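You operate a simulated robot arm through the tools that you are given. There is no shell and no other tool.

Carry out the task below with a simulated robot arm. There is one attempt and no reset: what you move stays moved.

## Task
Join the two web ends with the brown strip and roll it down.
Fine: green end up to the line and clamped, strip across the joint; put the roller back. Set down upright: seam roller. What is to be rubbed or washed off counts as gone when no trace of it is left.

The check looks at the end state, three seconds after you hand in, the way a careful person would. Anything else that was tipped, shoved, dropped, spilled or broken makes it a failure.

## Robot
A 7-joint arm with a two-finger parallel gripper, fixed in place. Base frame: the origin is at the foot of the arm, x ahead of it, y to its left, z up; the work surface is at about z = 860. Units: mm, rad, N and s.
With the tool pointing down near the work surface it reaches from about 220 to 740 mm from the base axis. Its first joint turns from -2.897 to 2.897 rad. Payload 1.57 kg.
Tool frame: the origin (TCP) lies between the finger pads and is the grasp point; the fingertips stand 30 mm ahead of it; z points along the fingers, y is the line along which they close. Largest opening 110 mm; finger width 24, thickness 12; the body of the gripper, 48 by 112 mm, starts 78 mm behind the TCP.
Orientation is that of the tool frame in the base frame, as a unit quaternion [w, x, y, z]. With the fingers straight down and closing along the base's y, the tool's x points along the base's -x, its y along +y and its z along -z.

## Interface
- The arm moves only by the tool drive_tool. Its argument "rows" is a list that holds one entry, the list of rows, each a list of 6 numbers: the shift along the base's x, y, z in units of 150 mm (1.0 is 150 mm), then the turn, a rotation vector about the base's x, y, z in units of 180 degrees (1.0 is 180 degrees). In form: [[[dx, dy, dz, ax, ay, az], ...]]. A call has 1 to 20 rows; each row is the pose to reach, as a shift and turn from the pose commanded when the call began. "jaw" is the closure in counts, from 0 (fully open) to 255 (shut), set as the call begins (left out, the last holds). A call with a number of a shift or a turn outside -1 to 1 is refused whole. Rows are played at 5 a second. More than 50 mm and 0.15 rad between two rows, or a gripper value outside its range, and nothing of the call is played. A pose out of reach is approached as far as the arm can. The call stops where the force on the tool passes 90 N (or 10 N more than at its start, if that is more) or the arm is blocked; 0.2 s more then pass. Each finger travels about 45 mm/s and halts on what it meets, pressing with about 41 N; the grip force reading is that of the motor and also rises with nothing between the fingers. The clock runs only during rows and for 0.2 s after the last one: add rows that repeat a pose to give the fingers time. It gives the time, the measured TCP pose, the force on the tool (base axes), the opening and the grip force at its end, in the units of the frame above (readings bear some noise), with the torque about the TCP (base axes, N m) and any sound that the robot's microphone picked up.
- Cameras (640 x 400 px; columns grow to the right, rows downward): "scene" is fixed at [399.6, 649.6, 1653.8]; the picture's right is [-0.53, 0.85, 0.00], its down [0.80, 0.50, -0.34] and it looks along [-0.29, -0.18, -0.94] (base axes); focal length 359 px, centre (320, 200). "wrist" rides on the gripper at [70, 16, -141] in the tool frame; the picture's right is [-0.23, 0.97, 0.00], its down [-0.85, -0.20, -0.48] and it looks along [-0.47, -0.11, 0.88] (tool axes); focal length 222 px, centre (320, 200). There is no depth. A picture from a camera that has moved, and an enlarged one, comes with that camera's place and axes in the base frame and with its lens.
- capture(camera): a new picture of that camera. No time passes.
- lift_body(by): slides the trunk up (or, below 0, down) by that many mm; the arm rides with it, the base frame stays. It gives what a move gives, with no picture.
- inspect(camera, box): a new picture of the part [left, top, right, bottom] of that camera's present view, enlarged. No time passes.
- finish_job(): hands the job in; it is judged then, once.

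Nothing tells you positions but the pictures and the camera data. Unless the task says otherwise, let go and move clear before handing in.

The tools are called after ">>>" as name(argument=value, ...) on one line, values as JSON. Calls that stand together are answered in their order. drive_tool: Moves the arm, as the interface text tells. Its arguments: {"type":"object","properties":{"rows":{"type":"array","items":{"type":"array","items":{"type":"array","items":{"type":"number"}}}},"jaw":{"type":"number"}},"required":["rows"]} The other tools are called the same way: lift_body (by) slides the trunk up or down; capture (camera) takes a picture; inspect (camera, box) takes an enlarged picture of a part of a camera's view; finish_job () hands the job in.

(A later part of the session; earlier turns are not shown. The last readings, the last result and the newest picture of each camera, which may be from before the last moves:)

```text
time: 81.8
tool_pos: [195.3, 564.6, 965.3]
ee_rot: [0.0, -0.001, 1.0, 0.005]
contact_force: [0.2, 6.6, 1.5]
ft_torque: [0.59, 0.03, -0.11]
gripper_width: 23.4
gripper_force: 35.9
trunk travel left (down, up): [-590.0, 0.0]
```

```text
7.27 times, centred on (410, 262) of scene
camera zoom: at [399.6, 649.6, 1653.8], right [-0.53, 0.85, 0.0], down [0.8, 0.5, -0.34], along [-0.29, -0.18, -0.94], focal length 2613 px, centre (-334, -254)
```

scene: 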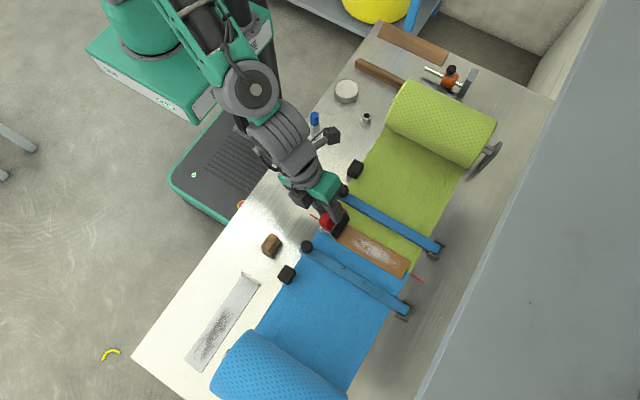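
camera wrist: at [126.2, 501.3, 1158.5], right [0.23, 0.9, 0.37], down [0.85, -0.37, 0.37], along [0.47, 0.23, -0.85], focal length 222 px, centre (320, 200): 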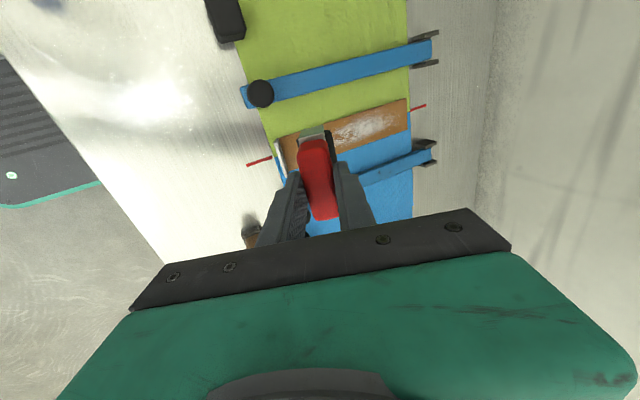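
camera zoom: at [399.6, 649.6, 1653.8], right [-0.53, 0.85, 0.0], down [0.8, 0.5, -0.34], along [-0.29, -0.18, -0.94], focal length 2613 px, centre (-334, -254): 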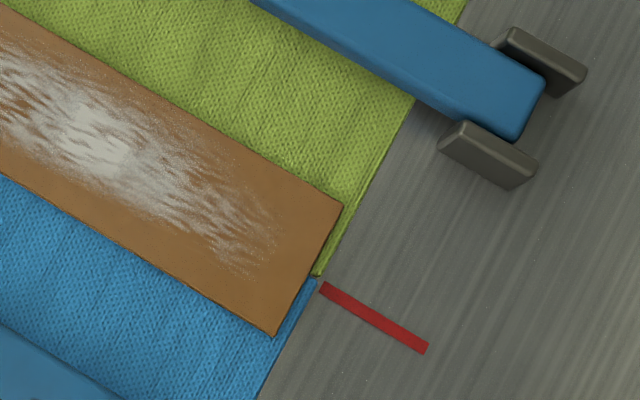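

Contact with the tab gives 6.6 N and the strip moves slightly, so it has some tack. I'll keep pushing a few mm more.

>>> drive_tool(rows=[[[0, -0.015, 0, 0, 0, 0], [0, -0.03, 0, 0, 0, 0], [0, -0.045, 0, 0, 0, 0], [0, -0.06, 0, 0, 0, 0], [0, -0.06, 0, 0, 0, 0]]])

>>> inspect(camera="scene", box=[325, 205, 375, 245])

>>> inspect(camera="scene", box=[380, 235, 440, 290])

```text
time: 83.0
tool_pos: [195.3, 553.6, 962.7]
ee_rot: [0.0, 0.0, 1.0, 0.003]
contact_force: [-1.3, 7.6, 0.1]
ft_torque: [0.61, -0.02, 0.19]
gripper_width: 23.4
gripper_force: 35.7
trunk travel left (down, up): [-590.0, 0.0]
```

```text
10.00 times, centred on (350, 225) of scene
camera zoom: at [399.6, 649.6, 1653.8], right [-0.53, 0.85, 0.0], down [0.8, 0.5, -0.34], along [-0.29, -0.18, -0.94], focal length 3593 px, centre (20, -50)
```

zoom: 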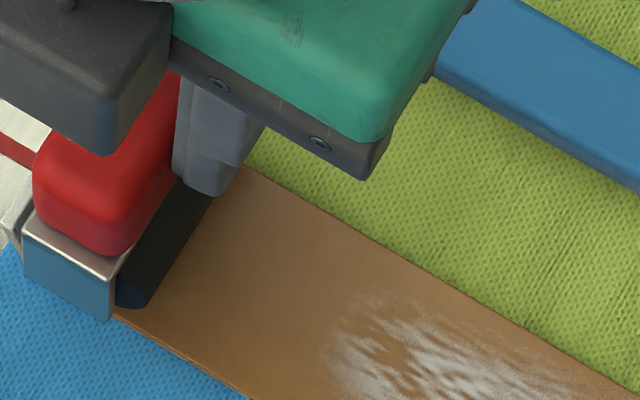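

```text
7.27 times, centred on (410, 262) of scene
camera zoom: at [399.6, 649.6, 1653.8], right [-0.53, 0.85, 0.0], down [0.8, 0.5, -0.34], along [-0.29, -0.18, -0.94], focal length 2613 px, centre (-334, -254)
```

zoom: 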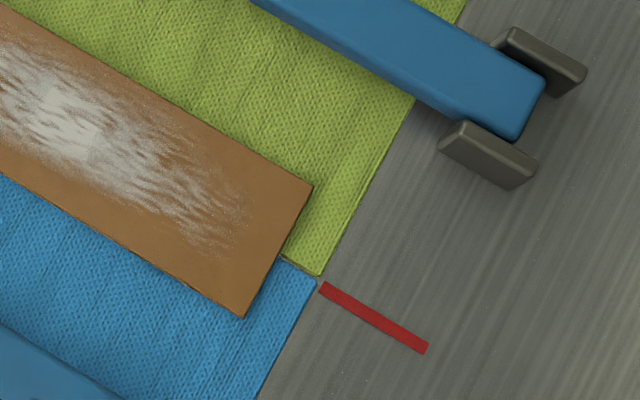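

The strip is now nearly centred, 4 mm toward the near side, which rolling in +y will offset. I'll start the proper pass just inside the tab, pressing vertically at about 25–30 N.

>>> drive_tool(rows=[[[0, 0.025, 0, 0, 0, 0], [0, 0.025, -0.025, 0, 0, 0], [0, 0.025, -0.045, 0, 0, 0], [0, 0.025, -0.057, 0, 0, 0], [0, 0.025, -0.057, 0, 0, 0]]])

>>> drive_tool(rows=[[[0, 0.01, 0, 0, 0, 0], [0, 0.02, 0, 0, 0, 0], [0, 0.03, 0, 0, 0, 0], [0, 0.04, 0, 0, 0, 0], [0, 0.05, 0, 0, 0, 0], [0, 0.06, 0, 0, 0, 0], [0, 0.07, 0, 0, 0, 0], [0, 0.08, 0, 0, 0, 0], [0, 0.09, 0, 0, 0, 0], [0, 0.1, 0, 0, 0, 0]]])

>>> inspect(camera="scene", box=[380, 235, 440, 290])

```text
time: 84.2
tool_pos: [197.4, 557.2, 958.9]
ee_rot: [0.002, 0.0, 1.0, 0.007]
contact_force: [-0.6, -3.1, 21.5]
ft_torque: [-0.42, -0.06, 0.0]
gripper_width: 23.2
gripper_force: 34.8
trunk travel left (down, up): [-590.0, 0.0]
```

```text
time: 86.4
tool_pos: [193.7, 567.6, 958.7]
ee_rot: [0.0, 0.001, 1.0, 0.005]
contact_force: [1.0, -21.1, 36.9]
ft_torque: [-1.49, -0.07, -0.08]
gripper_width: 24.1
gripper_force: 36.2
trunk travel left (down, up): [-590.0, 0.0]
```

```text
7.27 times, centred on (410, 262) of scene
camera zoom: at [399.6, 649.6, 1653.8], right [-0.53, 0.85, 0.0], down [0.8, 0.5, -0.34], along [-0.29, -0.18, -0.94], focal length 2613 px, centre (-334, -254)
```

zoom: 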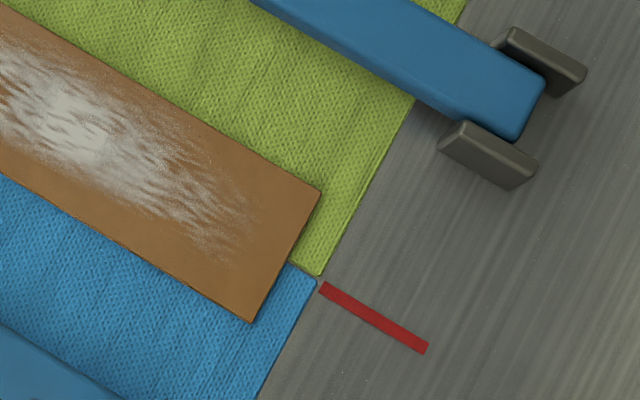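

The strip is now exactly centred. To avoid dragging it further, I'll back off the stored side load (about 12 mm) and then proceed by pressing in small steps with lifts between.

>>> drive_tool(rows=[[[0, -0.02, 0, 0, 0, 0], [0, -0.04, 0, 0, 0, 0], [0, -0.06, 0, 0, 0, 0], [0, -0.07, 0, 0, 0, 0], [0, -0.07, 0, 0, 0, 0]]])

>>> inspect(camera="scene", box=[380, 235, 440, 290])

```text
time: 87.6
tool_pos: [196.2, 561.9, 957.8]
ee_rot: [0.001, 0.0, 1.0, 0.007]
contact_force: [-4.8, 15.5, 25.7]
ft_torque: [1.03, 0.49, -0.01]
gripper_width: 23.5
gripper_force: 36.2
trunk travel left (down, up): [-590.0, 0.0]
```

```text
7.27 times, centred on (410, 262) of scene
camera zoom: at [399.6, 649.6, 1653.8], right [-0.53, 0.85, 0.0], down [0.8, 0.5, -0.34], along [-0.29, -0.18, -0.94], focal length 2613 px, centre (-334, -254)
```

zoom: 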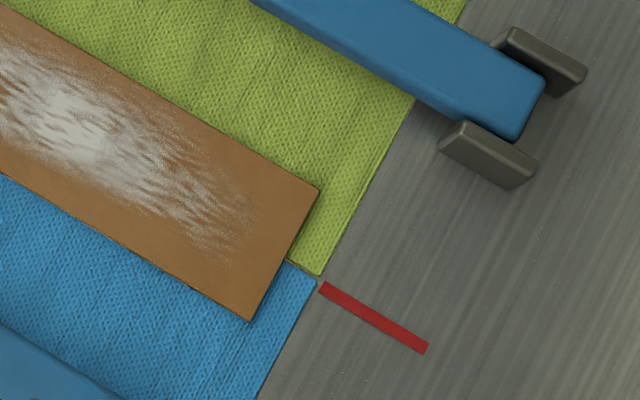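

The roll slides over the strip at about 0.5×N, so I'll do it as stepped presses. First I'll unload the side force and lift.

>>> drive_tool(rows=[[[0, 0.03, 0, 0, 0, 0], [0, 0.03, 0.02, 0, 0, 0], [0, 0.03, 0.067, 0, 0, 0], [0, 0.04, 0.067, 0, 0, 0], [0, 0.04, 0.067, 0, 0, 0]]])

>>> drive_tool(rows=[[[0, 0, -0.067, 0, 0, 0], [0, 0, -0.067, 0, 0, 0], [0, 0, 0, 0, 0, 0], [0, 0.0467, 0, 0, 0, 0], [0, 0.0467, -0.067, 0, 0, 0], [0, 0.0467, -0.067, 0, 0, 0], [0, 0.0467, 0, 0, 0, 0], [0, 0.0933, 0, 0, 0, 0], [0, 0.0933, -0.067, 0, 0, 0], [0, 0.0933, -0.067, 0, 0, 0], [0, 0.0933, 0, 0, 0, 0], [0, 0.14, 0, 0, 0, 0], [0, 0.14, -0.067, 0, 0, 0], [0, 0.14, -0.067, 0, 0, 0]]])

>>> inspect(camera="scene", box=[380, 235, 440, 290])

```text
time: 88.8
tool_pos: [195.5, 567.8, 965.5]
ee_rot: [0.0, 0.0, 1.0, 0.002]
contact_force: [0.1, -0.4, -3.2]
ft_torque: [0.0, 0.01, 0.0]
gripper_width: 23.6
gripper_force: 35.7
trunk travel left (down, up): [-590.0, 0.0]
```

```text
time: 91.8
tool_pos: [195.8, 590.0, 957.3]
ee_rot: [0.001, 0.0, 1.0, 0.006]
contact_force: [-1.0, -4.4, 14.7]
ft_torque: [-0.46, 0.11, -0.01]
gripper_width: 23.8
gripper_force: 35.8
trunk travel left (down, up): [-590.0, 0.0]
```

```text
7.27 times, centred on (410, 262) of scene
camera zoom: at [399.6, 649.6, 1653.8], right [-0.53, 0.85, 0.0], down [0.8, 0.5, -0.34], along [-0.29, -0.18, -0.94], focal length 2613 px, centre (-334, -254)
```

zoom: 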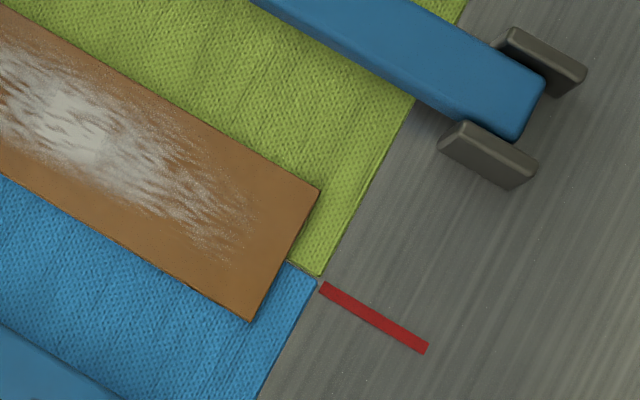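

The strip stayed put through the stepped presses. I'll test whether a light continuous roll (~15 N, slow) now leaves it in place too.

>>> drive_tool(rows=[[[0, 0.015, 0, 0, 0, 0], [0, 0.03, 0, 0, 0, 0], [0, 0.045, 0, 0, 0, 0], [0, 0.06, 0, 0, 0, 0], [0, 0.075, 0, 0, 0, 0], [0, 0.09, 0, 0, 0, 0], [0, 0.105, 0, 0, 0, 0], [0, 0.12, 0, 0, 0, 0]]])

>>> inspect(camera="scene", box=[380, 235, 440, 290])

```text
time: 93.6
tool_pos: [195.6, 604.1, 958.2]
ee_rot: [0.0, 0.001, 1.0, 0.005]
contact_force: [2.3, -16.2, 23.4]
ft_torque: [-1.24, -0.2, -0.05]
gripper_width: 23.7
gripper_force: 35.4
trunk travel left (down, up): [-590.0, 0.0]
```

```text
7.27 times, centred on (410, 262) of scene
camera zoom: at [399.6, 649.6, 1653.8], right [-0.53, 0.85, 0.0], down [0.8, 0.5, -0.34], along [-0.29, -0.18, -0.94], focal length 2613 px, centre (-334, -254)
```

zoom: 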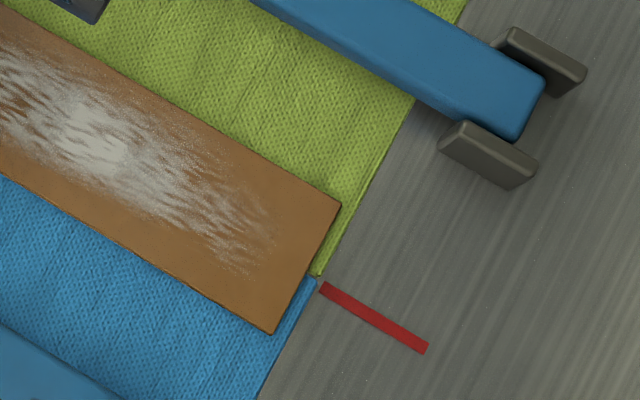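

Even at about 20 N the strip creeps (+7.5 mm). I'll bring it back by reversing the same motion.

>>> drive_tool(rows=[[[0, -0.02, 0, 0, 0, 0], [0, -0.04, 0, 0, 0, 0], [0, -0.06, 0, 0, 0, 0], [0, -0.08, 0, 0, 0, 0], [0, -0.1, 0, 0, 0, 0], [0, -0.115, 0, 0, 0, 0]]])

>>> inspect(camera="scene", box=[380, 235, 440, 290])

```text
time: 95.0
tool_pos: [195.1, 592.1, 958.3]
ee_rot: [0.001, -0.001, 1.0, 0.007]
contact_force: [1.1, 15.2, 21.6]
ft_torque: [1.14, 0.02, 0.05]
gripper_width: 23.4
gripper_force: 36.0
trunk travel left (down, up): [-590.0, 0.0]
```

```text
7.27 times, centred on (410, 262) of scene
camera zoom: at [399.6, 649.6, 1653.8], right [-0.53, 0.85, 0.0], down [0.8, 0.5, -0.34], along [-0.29, -0.18, -0.94], focal length 2613 px, centre (-334, -254)
```

zoom: 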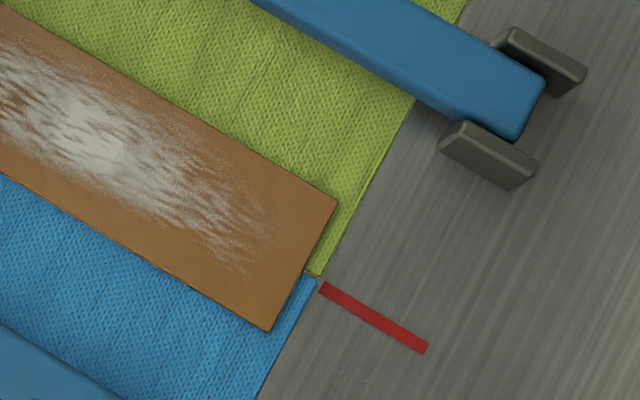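

Moving in -y seems to drag much less. I'll continue slowly in -y for another 18 mm to compare and recentre.

>>> drive_tool(rows=[[[0, -0.02, 0, 0, 0, 0], [0, -0.04, 0, 0, 0, 0], [0, -0.06, 0, 0, 0, 0], [0, -0.08, 0, 0, 0, 0], [0, -0.1, 0, 0, 0, 0], [0, -0.12, 0, 0, 0, 0]]])

>>> inspect(camera="scene", box=[380, 235, 440, 290])

```text
time: 96.4
tool_pos: [196.3, 575.1, 958.2]
ee_rot: [0.001, 0.0, 1.0, 0.007]
contact_force: [1.3, 15.8, 23.6]
ft_torque: [1.14, -0.07, 0.03]
gripper_width: 23.8
gripper_force: 35.7
trunk travel left (down, up): [-590.0, 0.0]
```

```text
7.27 times, centred on (410, 262) of scene
camera zoom: at [399.6, 649.6, 1653.8], right [-0.53, 0.85, 0.0], down [0.8, 0.5, -0.34], along [-0.29, -0.18, -0.94], focal length 2613 px, centre (-334, -254)
```

zoom: 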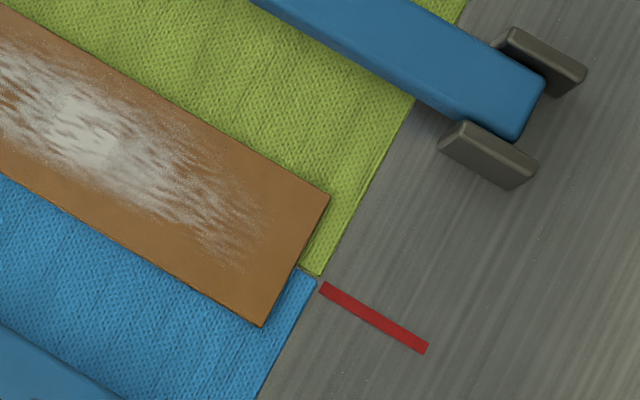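

Steady sliding creeps the strip only about 16%, and its hold seems to be growing as it is pressed. It is 2.8 mm from ideal, so lifting now with the stored -y load should bring it closer. Then I'll continue with stepped presses.

>>> drive_tool(rows=[[[0, 0, 0.02, 0, 0, 0], [0, 0, 0.07, 0, 0, 0], [0, 0, 0.07, 0, 0, 0]]])

>>> inspect(camera="scene", box=[380, 235, 440, 290])

>>> capture(camera="wrist")

```text
time: 97.2
tool_pos: [196.5, 569.7, 964.9]
ee_rot: [0.0, 0.001, 1.0, 0.001]
contact_force: [-0.4, 0.6, -2.6]
ft_torque: [-0.03, 0.0, 0.01]
gripper_width: 23.7
gripper_force: 35.6
trunk travel left (down, up): [-590.0, 0.0]
```

```text
7.27 times, centred on (410, 262) of scene
camera zoom: at [399.6, 649.6, 1653.8], right [-0.53, 0.85, 0.0], down [0.8, 0.5, -0.34], along [-0.29, -0.18, -0.94], focal length 2613 px, centre (-334, -254)
```

zoom: 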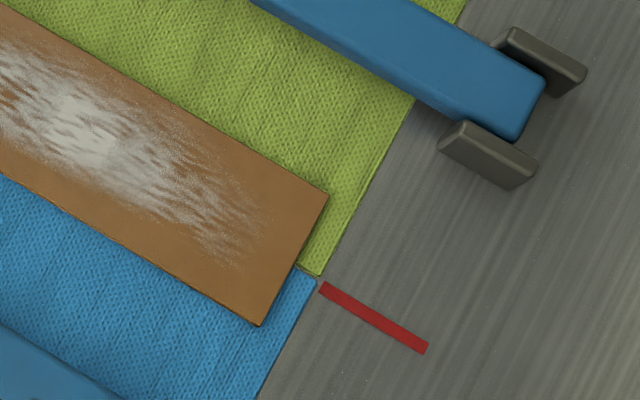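

```text
taken
camera wrist: at [126.8, 585.0, 1105.8], right [0.23, 0.97, 0.0], down [0.86, -0.2, 0.48], along [0.46, -0.11, -0.88], focal length 222 px, centre (320, 200)
```

wrist: 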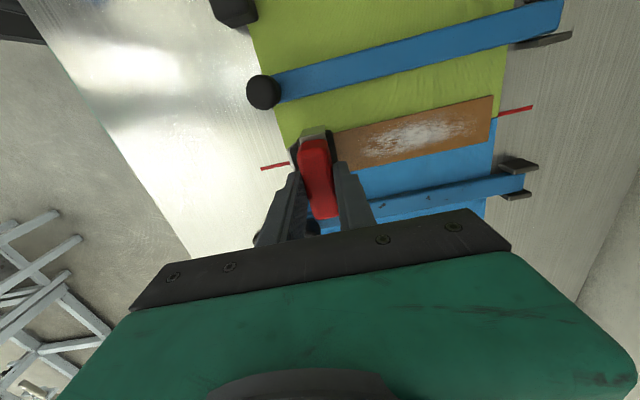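

The strip is within about 2 mm of ideal. Now the stepped presses along the strip at about 35 N, 8 mm apart.

>>> drive_tool(rows=[[[0, 0, -0.08, 0, 0, 0], [0, 0, -0.08, 0, 0, 0], [0, 0, 0, 0, 0, 0], [0, 0.0533, 0, 0, 0, 0], [0, 0.0533, -0.08, 0, 0, 0], [0, 0.0533, -0.08, 0, 0, 0], [0, 0.0533, 0, 0, 0, 0], [0, 0.1067, 0, 0, 0, 0], [0, 0.1067, -0.08, 0, 0, 0], [0, 0.1067, -0.08, 0, 0, 0], [0, 0.1067, 0, 0, 0, 0], [0, 0.16, 0, 0, 0, 0], [0, 0.16, -0.08, 0, 0, 0], [0, 0.16, -0.08, 0, 0, 0], [0, 0.16, 0, 0, 0, 0], [0, 0.2133, 0, 0, 0, 0], [0, 0.2133, -0.08, 0, 0, 0], [0, 0.2133, -0.08, 0, 0, 0]]])

>>> inspect(camera="scene", box=[380, 235, 440, 290])

```text
time: 101.0
tool_pos: [196.4, 603.6, 957.0]
ee_rot: [0.001, 0.0, 1.0, 0.007]
contact_force: [-2.0, -5.2, 20.1]
ft_torque: [-0.56, 0.2, 0.01]
gripper_width: 23.6
gripper_force: 35.3
trunk travel left (down, up): [-590.0, 0.0]
```

```text
7.27 times, centred on (410, 262) of scene
camera zoom: at [399.6, 649.6, 1653.8], right [-0.53, 0.85, 0.0], down [0.8, 0.5, -0.34], along [-0.29, -0.18, -0.94], focal length 2613 px, centre (-334, -254)
```

zoom: 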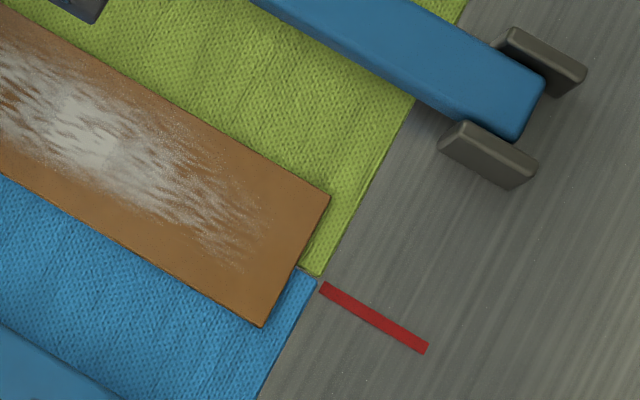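

Only about 0.5 mm creep. I'll continue with a settle row before each press.

>>> drive_tool(rows=[[[0, 0, 0.08, 0, 0, 0], [0, 0.05, 0.08, 0, 0, 0], [0, 0.05, 0.08, 0, 0, 0], [0, 0.05, -0.01, 0, 0, 0], [0, 0.05, -0.01, 0, 0, 0], [0, 0.05, 0.08, 0, 0, 0], [0, 0.1, 0.08, 0, 0, 0], [0, 0.1, 0.08, 0, 0, 0], [0, 0.1, -0.01, 0, 0, 0], [0, 0.1, -0.01, 0, 0, 0], [0, 0.1, 0.08, 0, 0, 0], [0, 0.15, 0.08, 0, 0, 0], [0, 0.15, 0.08, 0, 0, 0], [0, 0.15, -0.01, 0, 0, 0], [0, 0.15, -0.01, 0, 0, 0], [0, 0.15, 0.08, 0, 0, 0], [0, 0.2, 0.08, 0, 0, 0], [0, 0.2, 0.08, 0, 0, 0], [0, 0.2, -0.01, 0, 0, 0], [0, 0.2, -0.01, 0, 0, 0]]])

>>> inspect(camera="scene", box=[380, 235, 440, 290])

```text
time: 105.2
tool_pos: [194.5, 633.7, 956.6]
ee_rot: [0.001, 0.0, 1.0, 0.007]
contact_force: [-2.0, -3.2, 19.0]
ft_torque: [-0.43, 0.14, -0.04]
gripper_width: 23.5
gripper_force: 36.0
trunk travel left (down, up): [-590.0, 0.0]
```

```text
7.27 times, centred on (410, 262) of scene
camera zoom: at [399.6, 649.6, 1653.8], right [-0.53, 0.85, 0.0], down [0.8, 0.5, -0.34], along [-0.29, -0.18, -0.94], focal length 2613 px, centre (-334, -254)
```

zoom: 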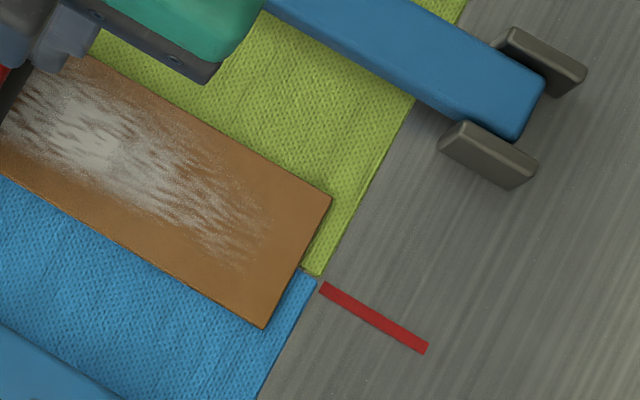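

Creep is about 0.6 mm in +y from a small bias, so I'll offset the press rows slightly in -y and press a touch deeper.

>>> drive_tool(rows=[[[0, -0.005, 0.08, 0, 0, 0], [0, 0.05, 0.08, 0, 0, 0], [0, 0.05, 0.08, 0, 0, 0], [0, 0.035, -0.01, 0, 0, 0], [0, 0.035, -0.012, 0, 0, 0], [0, 0.035, 0.08, 0, 0, 0], [0, 0.1, 0.08, 0, 0, 0], [0, 0.1, 0.08, 0, 0, 0], [0, 0.085, -0.01, 0, 0, 0], [0, 0.085, -0.012, 0, 0, 0], [0, 0.085, 0.08, 0, 0, 0], [0, 0.15, 0.08, 0, 0, 0], [0, 0.15, 0.08, 0, 0, 0], [0, 0.135, -0.01, 0, 0, 0], [0, 0.135, -0.012, 0, 0, 0], [0, 0.135, 0.08, 0, 0, 0], [0, 0.2, 0.08, 0, 0, 0], [0, 0.2, 0.08, 0, 0, 0], [0, 0.185, -0.01, 0, 0, 0], [0, 0.185, -0.012, 0, 0, 0]]])

>>> inspect(camera="scene", box=[380, 235, 440, 290])

```text
time: 109.4
tool_pos: [194.7, 661.2, 956.5]
ee_rot: [0.0, 0.0, 1.0, 0.009]
contact_force: [-3.2, -3.0, 26.7]
ft_torque: [-0.49, 0.24, -0.02]
gripper_width: 23.5
gripper_force: 35.7
trunk travel left (down, up): [-590.0, 0.0]
```

```text
7.27 times, centred on (410, 262) of scene
camera zoom: at [399.6, 649.6, 1653.8], right [-0.53, 0.85, 0.0], down [0.8, 0.5, -0.34], along [-0.29, -0.18, -0.94], focal length 2613 px, centre (-334, -254)
```

zoom: 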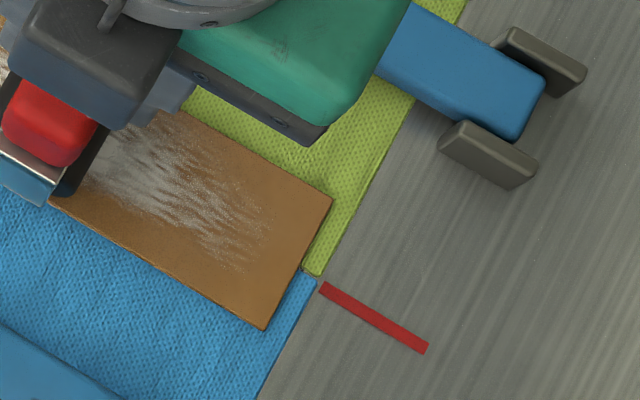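

The strip is steady. Continuing toward the far end.

>>> drive_tool(rows=[[[0, -0.005, 0.08, 0, 0, 0], [0, 0.065, 0.08, 0, 0, 0], [0, 0.065, 0.08, 0, 0, 0], [0, 0.05, -0.002, 0, 0, 0], [0, 0.05, -0.004, 0, 0, 0], [0, 0.05, 0.08, 0, 0, 0], [0, 0.115, 0.08, 0, 0, 0], [0, 0.115, 0.08, 0, 0, 0], [0, 0.1, -0.002, 0, 0, 0], [0, 0.1, -0.004, 0, 0, 0], [0, 0.1, 0.08, 0, 0, 0], [0, 0.165, 0.08, 0, 0, 0], [0, 0.165, 0.08, 0, 0, 0], [0, 0.15, -0.002, 0, 0, 0], [0, 0.15, -0.004, 0, 0, 0], [0, 0.15, 0.08, 0, 0, 0], [0, 0.215, 0.08, 0, 0, 0], [0, 0.215, 0.08, 0, 0, 0], [0, 0.2, -0.002, 0, 0, 0], [0, 0.2, -0.004, 0, 0, 0]]])

>>> inspect(camera="scene", box=[380, 235, 440, 290])

```text
time: 113.6
tool_pos: [193.4, 677.4, 956.9]
ee_rot: [0.002, -0.002, 1.0, 0.008]
contact_force: [-17.1, -1.7, 32.1]
ft_torque: [-0.43, 1.42, -0.04]
gripper_width: 23.7
gripper_force: 35.7
out of reach, approached as far as the arm can: row 12, 13, 14, 15, 16, 17, 18, 19, 20
trunk travel left (down, up): [-590.0, 0.0]
```

```text
7.27 times, centred on (410, 262) of scene
camera zoom: at [399.6, 649.6, 1653.8], right [-0.53, 0.85, 0.0], down [0.8, 0.5, -0.34], along [-0.29, -0.18, -0.94], focal length 2613 px, centre (-334, -254)
```

zoom: 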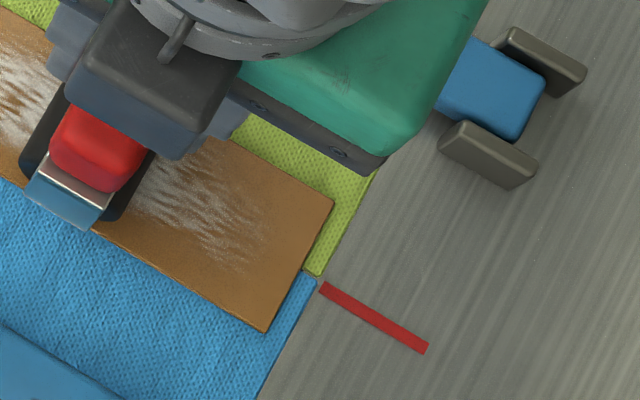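

The vertical tool is out of reach beyond r≈704. For the last 60 mm I'll lift, tilt outward a moderate 14° and continue the presses.

>>> drive_tool(rows=[[[0, 0, 0.06, 0, 0, 0], [0, -0.03, 0.1, 0, 0, 0], [0, -0.04, 0.1, 0.026, 0, 0], [0.01, -0.04, 0.1, 0.052, 0, 0], [0.015, -0.04, 0.1, 0.0778, 0, 0], [0.015, -0.04, 0.1, 0.0778, 0, 0]]])

>>> inspect(camera="scene", box=[330, 200, 440, 290])

```text
time: 115.0
tool_pos: [198.8, 668.6, 965.3]
ee_rot: [0.0, -0.001, 0.992, 0.125]
contact_force: [0.1, 1.4, -2.2]
ft_torque: [-0.05, 0.0, 0.02]
gripper_width: 23.5
gripper_force: 35.6
trunk travel left (down, up): [-590.0, 0.0]
```

```text
4.44 times, centred on (385, 245) of scene
camera zoom: at [399.6, 649.6, 1653.8], right [-0.53, 0.85, 0.0], down [0.8, 0.5, -0.34], along [-0.29, -0.18, -0.94], focal length 1597 px, centre (31, 0)
```

zoom: 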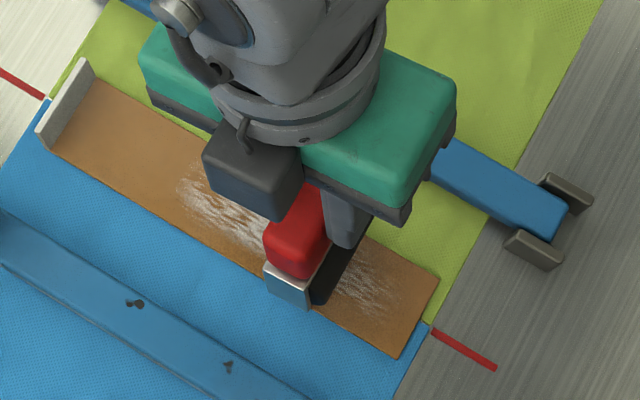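

Now at a 14° tilt with the contact line at about y=683. A test press here first.

>>> drive_tool(rows=[[[-0.015, 0, 0, 0, 0, 0], [-0.015, 0, -0.05, 0, 0, 0], [-0.015, 0, -0.075, 0, 0, 0], [-0.015, 0, -0.075, 0, 0, 0]]])

>>> inspect(camera="scene", box=[380, 235, 440, 290])

```text
time: 116.0
tool_pos: [197.7, 669.4, 957.4]
ee_rot: [0.001, 0.0, 0.992, 0.129]
contact_force: [-0.4, -0.8, 12.9]
ft_torque: [0.03, -0.4, -0.01]
gripper_width: 23.5
gripper_force: 35.8
trunk travel left (down, up): [-590.0, 0.0]
```

```text
7.27 times, centred on (410, 262) of scene
camera zoom: at [399.6, 649.6, 1653.8], right [-0.53, 0.85, 0.0], down [0.8, 0.5, -0.34], along [-0.29, -0.18, -0.94], focal length 2613 px, centre (-334, -254)
```

zoom: 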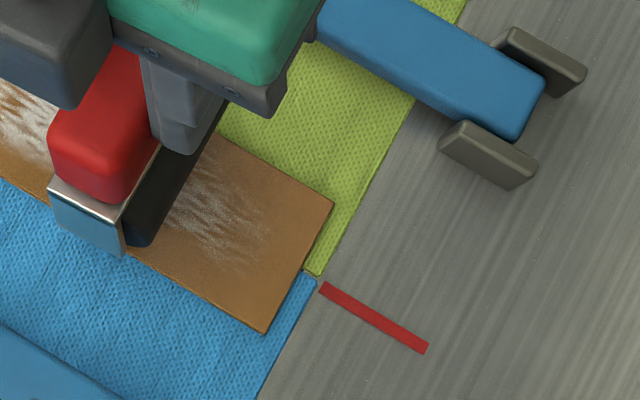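

16 N here. I'll go slightly deeper and step on.

>>> drive_tool(rows=[[[0, 0, -0.013, 0, 0, 0], [0, 0, 0.07, 0, 0, 0], [0, 0.05, 0.07, 0, 0, 0], [0, 0.05, 0.07, 0, 0, 0], [0, 0.047, -0.013, 0, 0, 0], [0, 0.047, -0.013, 0, 0, 0], [0, 0.047, 0.07, 0, 0, 0], [0, 0.1, 0.07, 0, 0, 0], [0, 0.1, 0.07, 0, 0, 0], [0, 0.097, -0.013, 0, 0, 0], [0, 0.097, -0.013, 0, 0, 0], [0, 0.097, 0.07, 0, 0, 0], [0, 0.15, 0.07, 0, 0, 0], [0, 0.15, 0.07, 0, 0, 0], [0, 0.147, -0.013, 0, 0, 0], [0, 0.147, -0.013, 0, 0, 0]]])

>>> inspect(camera="scene", box=[380, 235, 440, 290])

```text
time: 119.4
tool_pos: [195.5, 693.6, 956.2]
ee_rot: [0.001, 0.001, 0.991, 0.13]
contact_force: [-0.6, -5.2, 21.6]
ft_torque: [-0.17, 0.73, 0.13]
gripper_width: 23.4
gripper_force: 35.4
trunk travel left (down, up): [-590.0, 0.0]
```

```text
7.27 times, centred on (410, 262) of scene
camera zoom: at [399.6, 649.6, 1653.8], right [-0.53, 0.85, 0.0], down [0.8, 0.5, -0.34], along [-0.29, -0.18, -0.94], focal length 2613 px, centre (-334, -254)
```

zoom: 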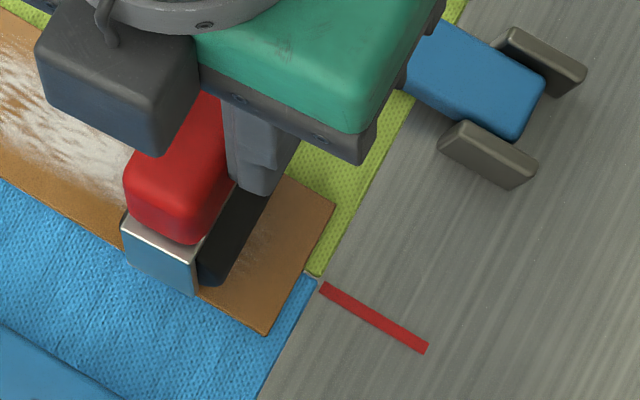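

Good, and the strip is steady. Next set toward the far end.

>>> drive_tool(rows=[[[0, -0.005, 0.083, 0, 0, 0], [0, 0.05, 0.083, 0, 0, 0], [0, 0.05, 0.083, 0, 0, 0], [0, 0.045, -0.003, 0, 0, 0], [0, 0.045, -0.003, 0, 0, 0], [0, 0.045, 0.083, 0, 0, 0], [0, 0.1, 0.083, 0, 0, 0], [0, 0.1, 0.083, 0, 0, 0], [0, 0.095, -0.003, 0, 0, 0], [0, 0.095, -0.003, 0, 0, 0]]])

>>> inspect(camera="scene", box=[380, 235, 440, 290])

```text
time: 121.6
tool_pos: [197.2, 706.6, 955.8]
ee_rot: [0.001, -0.001, 0.991, 0.131]
contact_force: [-1.6, -2.4, 20.1]
ft_torque: [-0.06, -0.69, -0.07]
gripper_width: 23.5
gripper_force: 35.5
trunk travel left (down, up): [-590.0, 0.0]
```

```text
7.27 times, centred on (410, 262) of scene
camera zoom: at [399.6, 649.6, 1653.8], right [-0.53, 0.85, 0.0], down [0.8, 0.5, -0.34], along [-0.29, -0.18, -0.94], focal length 2613 px, centre (-334, -254)
```

zoom: 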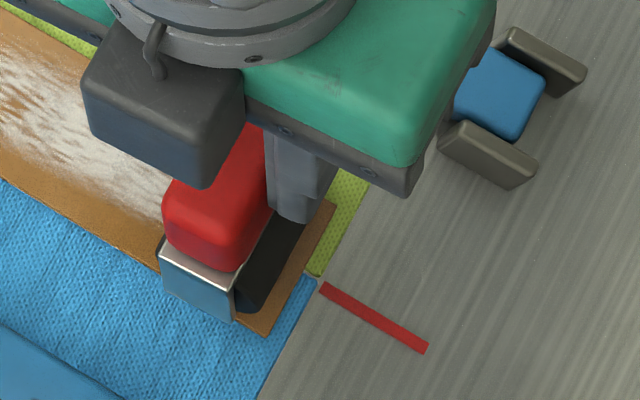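

Two or three more steps to reach the strip's end.

>>> drive_tool(rows=[[[0, -0.005, 0.083, 0, 0, 0], [0, 0.055, 0.083, 0.015, 0, 0], [0, 0.055, 0.083, 0.015, 0, 0], [0, 0.05, 0.0, 0.015, 0, 0], [0, 0.05, -0.004, 0.015, 0, 0], [0, 0.05, 0.083, 0.015, 0, 0], [0, 0.1, 0.083, 0.03, 0, 0], [0, 0.1, 0.083, 0.03, 0, 0], [0, 0.095, 0.0, 0.03, 0, 0], [0, 0.095, -0.006, 0.03, 0, 0]]])

>>> inspect(camera="scene", box=[380, 235, 440, 290])

```text
time: 123.8
tool_pos: [197.7, 719.8, 955.4]
ee_rot: [0.001, 0.001, 0.984, 0.176]
contact_force: [0.3, -3.9, 16.7]
ft_torque: [-0.11, -0.73, -0.17]
gripper_width: 23.7
gripper_force: 36.1
trunk travel left (down, up): [-590.0, 0.0]
```

```text
7.27 times, centred on (410, 262) of scene
camera zoom: at [399.6, 649.6, 1653.8], right [-0.53, 0.85, 0.0], down [0.8, 0.5, -0.34], along [-0.29, -0.18, -0.94], focal length 2613 px, centre (-334, -254)
```

zoom: 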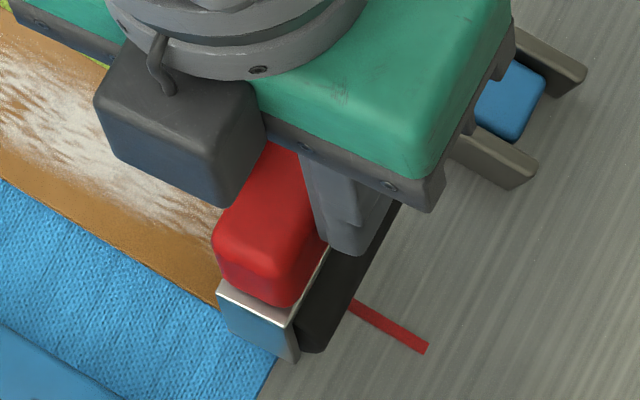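

The presses now cover the full length. I'll try a light, quick continuous pass back in -y to see if the strip holds now, 30 mm as a test.

>>> drive_tool(rows=[[[0, 0, 0.006, 0, 0, 0], [0, -0.07, 0.006, -0.01, 0, 0], [0, -0.14, 0.006, -0.02, 0, 0], [0, -0.21, 0.006, -0.03, 0, 0]]])

>>> inspect(camera="scene", box=[380, 235, 440, 290])

```text
time: 124.8
tool_pos: [194.7, 690.6, 954.7]
ee_rot: [0.001, -0.001, 0.992, 0.127]
contact_force: [-0.8, 10.6, 19.2]
ft_torque: [1.15, 0.26, 0.0]
gripper_width: 23.7
gripper_force: 35.5
trunk travel left (down, up): [-590.0, 0.0]
```

```text
7.27 times, centred on (410, 262) of scene
camera zoom: at [399.6, 649.6, 1653.8], right [-0.53, 0.85, 0.0], down [0.8, 0.5, -0.34], along [-0.29, -0.18, -0.94], focal length 2613 px, centre (-334, -254)
```

zoom: 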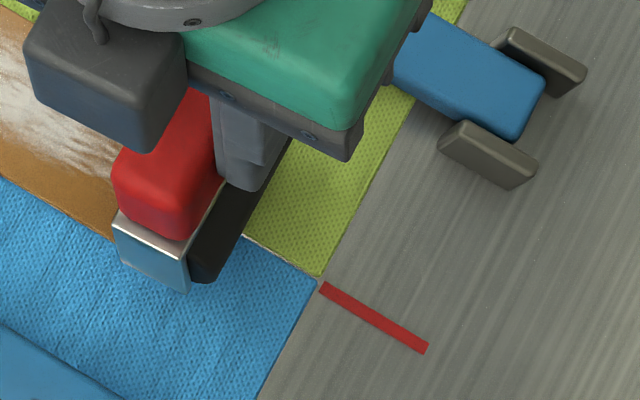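

The fast pass dragged the strip fully along, about -29 mm. I'll drag it straight back the same way.

>>> drive_tool(rows=[[[0, 0.07, 0, 0, 0, 0], [0, 0.14, 0, 0, 0, 0], [0, 0.21, 0, 0, 0, 0], [0, 0.21, 0, 0, 0, 0]]])

>>> inspect(camera="scene", box=[380, 235, 440, 290])

>>> inspect(camera="scene", box=[310, 190, 440, 290])

```text
time: 125.8
tool_pos: [194.9, 720.0, 954.9]
ee_rot: [0.0, 0.001, 0.992, 0.129]
contact_force: [2.8, -6.9, 20.6]
ft_torque: [-0.47, -1.13, -0.24]
gripper_width: 23.5
gripper_force: 35.1
trunk travel left (down, up): [-590.0, 0.0]
```

```text
7.27 times, centred on (410, 262) of scene
camera zoom: at [399.6, 649.6, 1653.8], right [-0.53, 0.85, 0.0], down [0.8, 0.5, -0.34], along [-0.29, -0.18, -0.94], focal length 2613 px, centre (-334, -254)
```

zoom: 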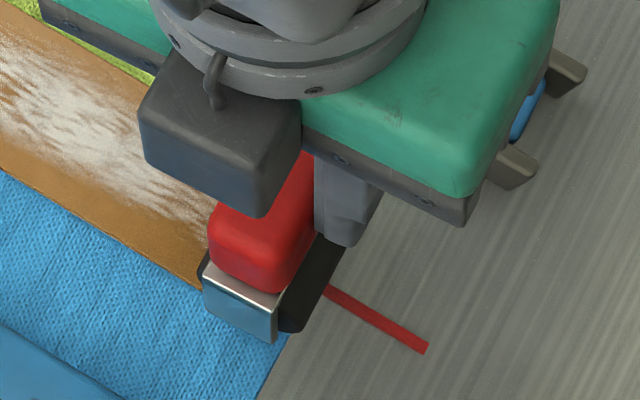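

```text
4.00 times, centred on (375, 240) of scene
camera zoom: at [399.6, 649.6, 1653.8], right [-0.53, 0.85, 0.0], down [0.8, 0.5, -0.34], along [-0.29, -0.18, -0.94], focal length 1437 px, centre (100, 40)
```

zoom: 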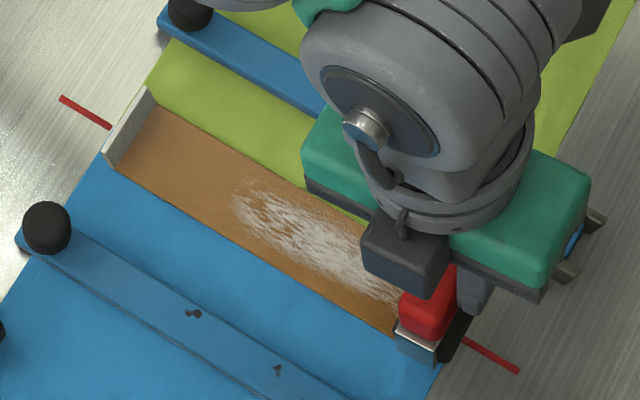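

The strip is back near its place. The tab push earlier showed about 6 N of constant tack, so a very light roll (~5 N) may not drag it. I'll unload, lighten and test over 20 mm.

>>> drive_tool(rows=[[[0, -0.013, 0.005, 0, 0, 0], [0, -0.013, 0.015, 0, 0, 0], [0, -0.013, 0.015, 0, 0, 0]]])

>>> inspect(camera="scene", box=[325, 200, 365, 230])

```text
time: 126.6
tool_pos: [195.1, 718.5, 955.8]
ee_rot: [0.001, -0.001, 0.992, 0.127]
contact_force: [-0.6, 5.2, 17.7]
ft_torque: [0.53, 0.51, -0.04]
gripper_width: 23.4
gripper_force: 35.7
trunk travel left (down, up): [-590.0, 0.0]
```

```text
13.33 times, centred on (345, 215) of scene
camera zoom: at [399.6, 649.6, 1653.8], right [-0.53, 0.85, 0.0], down [0.8, 0.5, -0.34], along [-0.29, -0.18, -0.94], focal length 4790 px, centre (-13, 0)
```

zoom: 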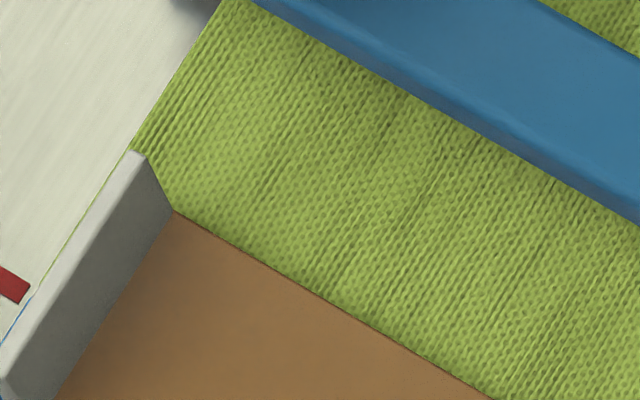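

The strip's near end is at y≈546.6, essentially ideal. I'll lighten further, then test the light roll in -y.

>>> drive_tool(rows=[[[0, 0.005, 0.008, 0, 0, 0], [0, 0.01, 0.014, 0, 0, 0], [0, 0.01, 0.014, 0, 0, 0]]])

>>> drive_tool(rows=[[[0, -0.03, 0, 0, 0, 0], [0, -0.06, 0, 0, 0, 0], [0, -0.09, 0, 0, 0, 0], [0, -0.12, 0, 0, 0, 0], [0, -0.15, 0, 0, 0, 0]]])

>>> inspect(camera="scene", box=[325, 200, 365, 230])

```text
time: 127.4
tool_pos: [196.5, 718.2, 955.6]
ee_rot: [0.0, 0.0, 0.992, 0.124]
contact_force: [-2.0, -1.4, 11.3]
ft_torque: [-0.02, 0.51, 0.04]
gripper_width: 23.4
gripper_force: 35.6
trunk travel left (down, up): [-590.0, 0.0]
```

```text
time: 128.6
tool_pos: [197.3, 697.3, 955.5]
ee_rot: [0.0, 0.0, 0.992, 0.126]
contact_force: [0.4, 3.0, 6.9]
ft_torque: [0.34, -0.21, 0.05]
gripper_width: 23.3
gripper_force: 35.4
trunk travel left (down, up): [-590.0, 0.0]
```

```text
13.33 times, centred on (345, 215) of scene
camera zoom: at [399.6, 649.6, 1653.8], right [-0.53, 0.85, 0.0], down [0.8, 0.5, -0.34], along [-0.29, -0.18, -0.94], focal length 4790 px, centre (-13, 0)
```

zoom: 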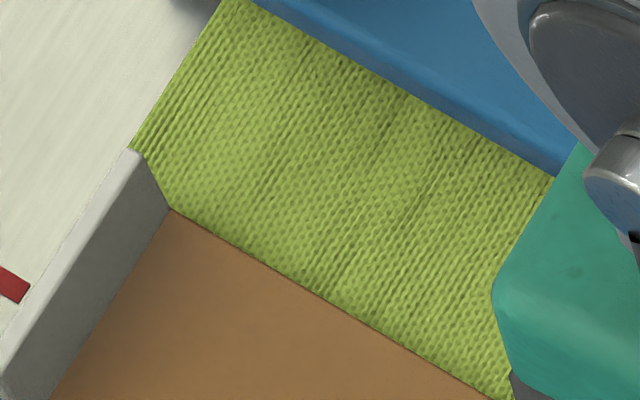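

At about 10 N the strip holds (0.5 mm creep over 21 mm) with only 3 N of drag, so a light pass works. I'll continue it in chunks, watching force and strip position.

>>> drive_tool(rows=[[[0, -0.03, 0, 0, 0, 0], [0, -0.06, 0, 0, 0, 0], [0, -0.09, 0, 0, 0, 0], [0, -0.12, 0, 0, 0, 0], [0, -0.15, 0, 0, 0, 0], [0, -0.18, 0, 0, 0, 0]]])

>>> inspect(camera="scene", box=[325, 200, 365, 230])

```text
time: 130.0
tool_pos: [195.5, 670.4, 955.8]
ee_rot: [0.0, 0.0, 0.992, 0.126]
contact_force: [0.3, 3.6, 7.4]
ft_torque: [0.37, -0.24, 0.09]
gripper_width: 23.4
gripper_force: 36.1
trunk travel left (down, up): [-590.0, 0.0]
```

```text
13.33 times, centred on (345, 215) of scene
camera zoom: at [399.6, 649.6, 1653.8], right [-0.53, 0.85, 0.0], down [0.8, 0.5, -0.34], along [-0.29, -0.18, -0.94], focal length 4790 px, centre (-13, 0)
```

zoom: 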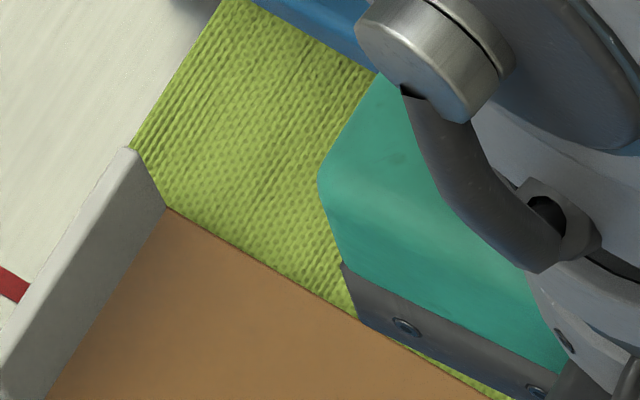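

It works: only about 0.5 mm creep over 27 mm. Continuing.

>>> drive_tool(rows=[[[0, -0.03, 0, 0, 0, 0], [0, -0.06, 0, 0, 0, 0], [0, -0.09, 0, 0, 0, 0], [0, -0.12, 0, 0, 0, 0], [0, -0.15, 0, 0, 0, 0], [0, -0.18, 0, 0, 0, 0], [0, -0.21, 0, 0, 0, 0], [0, -0.24, 0, 0, 0, 0]]])

>>> inspect(camera="scene", box=[325, 200, 365, 230])

>>> inspect(camera="scene", box=[380, 235, 440, 290])

```text
time: 131.8
tool_pos: [195.7, 634.1, 955.5]
ee_rot: [0.0, 0.0, 0.992, 0.125]
contact_force: [-0.3, 2.2, 3.6]
ft_torque: [0.22, -0.15, 0.05]
gripper_width: 23.4
gripper_force: 35.4
trunk travel left (down, up): [-590.0, 0.0]
```

```text
13.33 times, centred on (345, 215) of scene
camera zoom: at [399.6, 649.6, 1653.8], right [-0.53, 0.85, 0.0], down [0.8, 0.5, -0.34], along [-0.29, -0.18, -0.94], focal length 4790 px, centre (-13, 0)
```

zoom: 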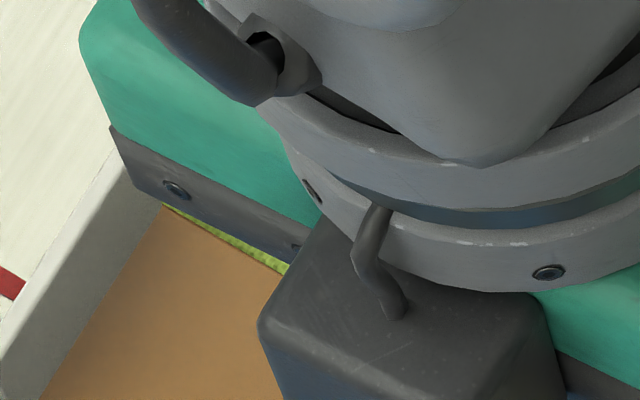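

```text
7.27 times, centred on (410, 262) of scene
camera zoom: at [399.6, 649.6, 1653.8], right [-0.53, 0.85, 0.0], down [0.8, 0.5, -0.34], along [-0.29, -0.18, -0.94], focal length 2613 px, centre (-334, -254)
```

zoom: 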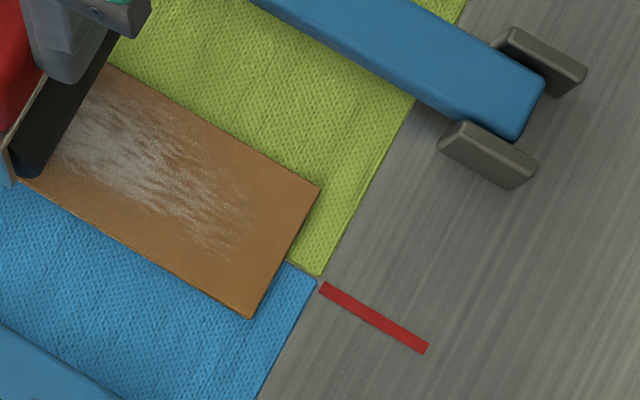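

The strip is within about 1 mm of ideal. Force has dropped to ~6 N, so I'll lower slightly and continue to the near end.

>>> drive_tool(rows=[[[0, -0.03, -0.003, 0, 0, 0], [0, -0.06, -0.005, 0, 0, 0], [0, -0.09, -0.005, 0, 0, 0], [0, -0.12, -0.006, 0, 0, 0], [0, -0.15, -0.006, 0, 0, 0], [0, -0.18, -0.007, 0, 0, 0], [0, -0.21, -0.007, 0, 0, 0], [0, -0.24, -0.008, 0, 0, 0]]])

>>> inspect(camera="scene", box=[380, 235, 440, 290])

```text
time: 133.6
tool_pos: [195.8, 599.7, 956.2]
ee_rot: [0.0, 0.001, 0.992, 0.126]
contact_force: [0.1, 5.5, 10.1]
ft_torque: [0.5, 0.23, -0.06]
gripper_width: 23.1
gripper_force: 35.9
trunk travel left (down, up): [-590.0, 0.0]
```

```text
7.27 times, centred on (410, 262) of scene
camera zoom: at [399.6, 649.6, 1653.8], right [-0.53, 0.85, 0.0], down [0.8, 0.5, -0.34], along [-0.29, -0.18, -0.94], focal length 2613 px, centre (-334, -254)
```

zoom: 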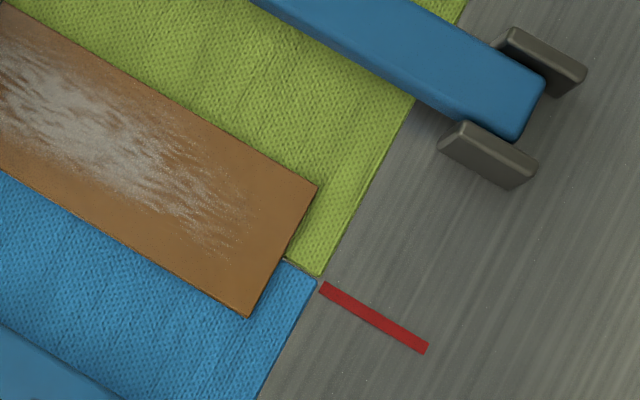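

Still holding. On to the near end.

>>> drive_tool(rows=[[[0, -0.03, 0, 0, 0, 0], [0, -0.06, 0, 0, 0, 0], [0, -0.09, 0, 0, 0, 0], [0, -0.12, 0, 0, 0, 0], [0, -0.15, 0, 0, 0, 0], [0, -0.18, 0, 0, 0, 0], [0, -0.21, 0, 0, 0, 0], [0, -0.24, 0, 0, 0, 0], [0, -0.27, 0, 0, 0, 0], [0, -0.295, 0, 0, 0, 0]]])

>>> inspect(camera="scene", box=[380, 235, 440, 290])

>>> inspect(camera="scene", box=[320, 195, 380, 240])

```text
time: 135.8
tool_pos: [196.5, 555.3, 955.6]
ee_rot: [0.001, 0.0, 0.992, 0.126]
contact_force: [-0.4, 10.4, 18.4]
ft_torque: [1.08, 0.54, -0.16]
gripper_width: 23.5
gripper_force: 35.9
trunk travel left (down, up): [-590.0, 0.0]
```

```text
7.27 times, centred on (410, 262) of scene
camera zoom: at [399.6, 649.6, 1653.8], right [-0.53, 0.85, 0.0], down [0.8, 0.5, -0.34], along [-0.29, -0.18, -0.94], focal length 2613 px, centre (-334, -254)
```

zoom: 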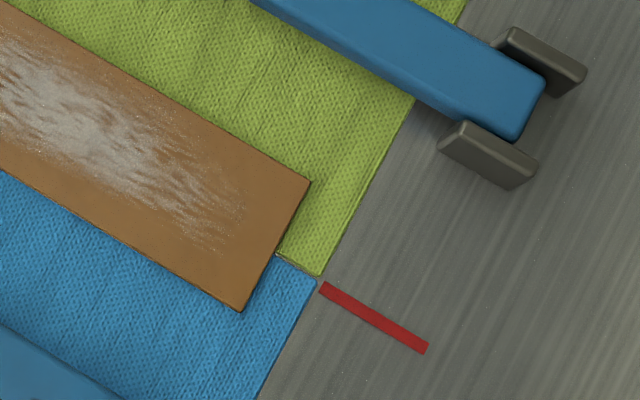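

```text
8.89 times, centred on (350, 218) of scene
camera zoom: at [399.6, 649.6, 1653.8], right [-0.53, 0.85, 0.0], down [0.8, 0.5, -0.34], along [-0.29, -0.18, -0.94], focal length 3194 px, centre (53, 44)
```

zoom: 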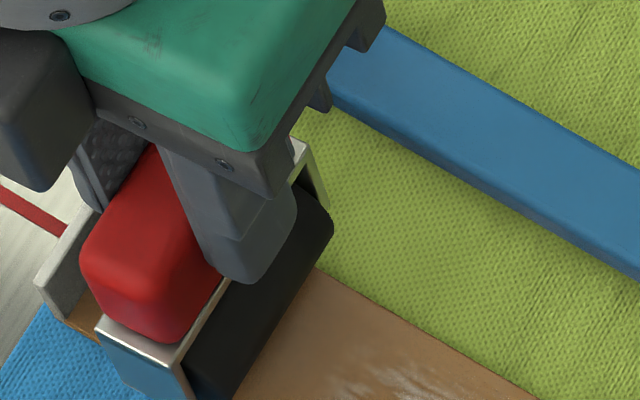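

The strip is about 4.5 mm toward the near side now; pressure had risen to 21 N. I'll ease to ~8–10 N and make a return pass in +y, which should recentre it a bit.

>>> drive_tool(rows=[[[0, 0.01, 0.008, 0, 0, 0], [0, 0.02, 0.01, 0, 0, 0], [0, 0.05, 0.01, 0, 0, 0], [0, 0.08, 0.01, 0, 0, 0], [0, 0.11, 0.01, 0, 0, 0], [0, 0.14, 0.01, 0, 0, 0], [0, 0.17, 0.01, 0, 0, 0], [0, 0.2, 0.01, 0, 0, 0]]])

>>> inspect(camera="scene", box=[380, 235, 440, 290])

```text
time: 137.6
tool_pos: [195.4, 585.1, 957.0]
ee_rot: [0.0, 0.0, 0.992, 0.126]
contact_force: [0.2, 0.1, -2.9]
ft_torque: [-0.04, 0.04, 0.0]
gripper_width: 23.6
gripper_force: 35.5
trunk travel left (down, up): [-590.0, 0.0]
```

```text
7.27 times, centred on (410, 262) of scene
camera zoom: at [399.6, 649.6, 1653.8], right [-0.53, 0.85, 0.0], down [0.8, 0.5, -0.34], along [-0.29, -0.18, -0.94], focal length 2613 px, centre (-334, -254)
```

zoom: 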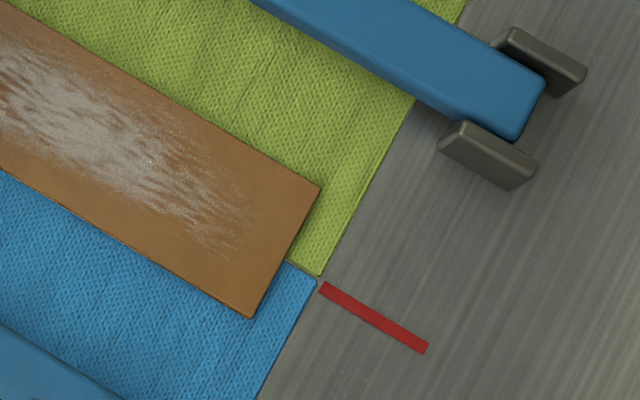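

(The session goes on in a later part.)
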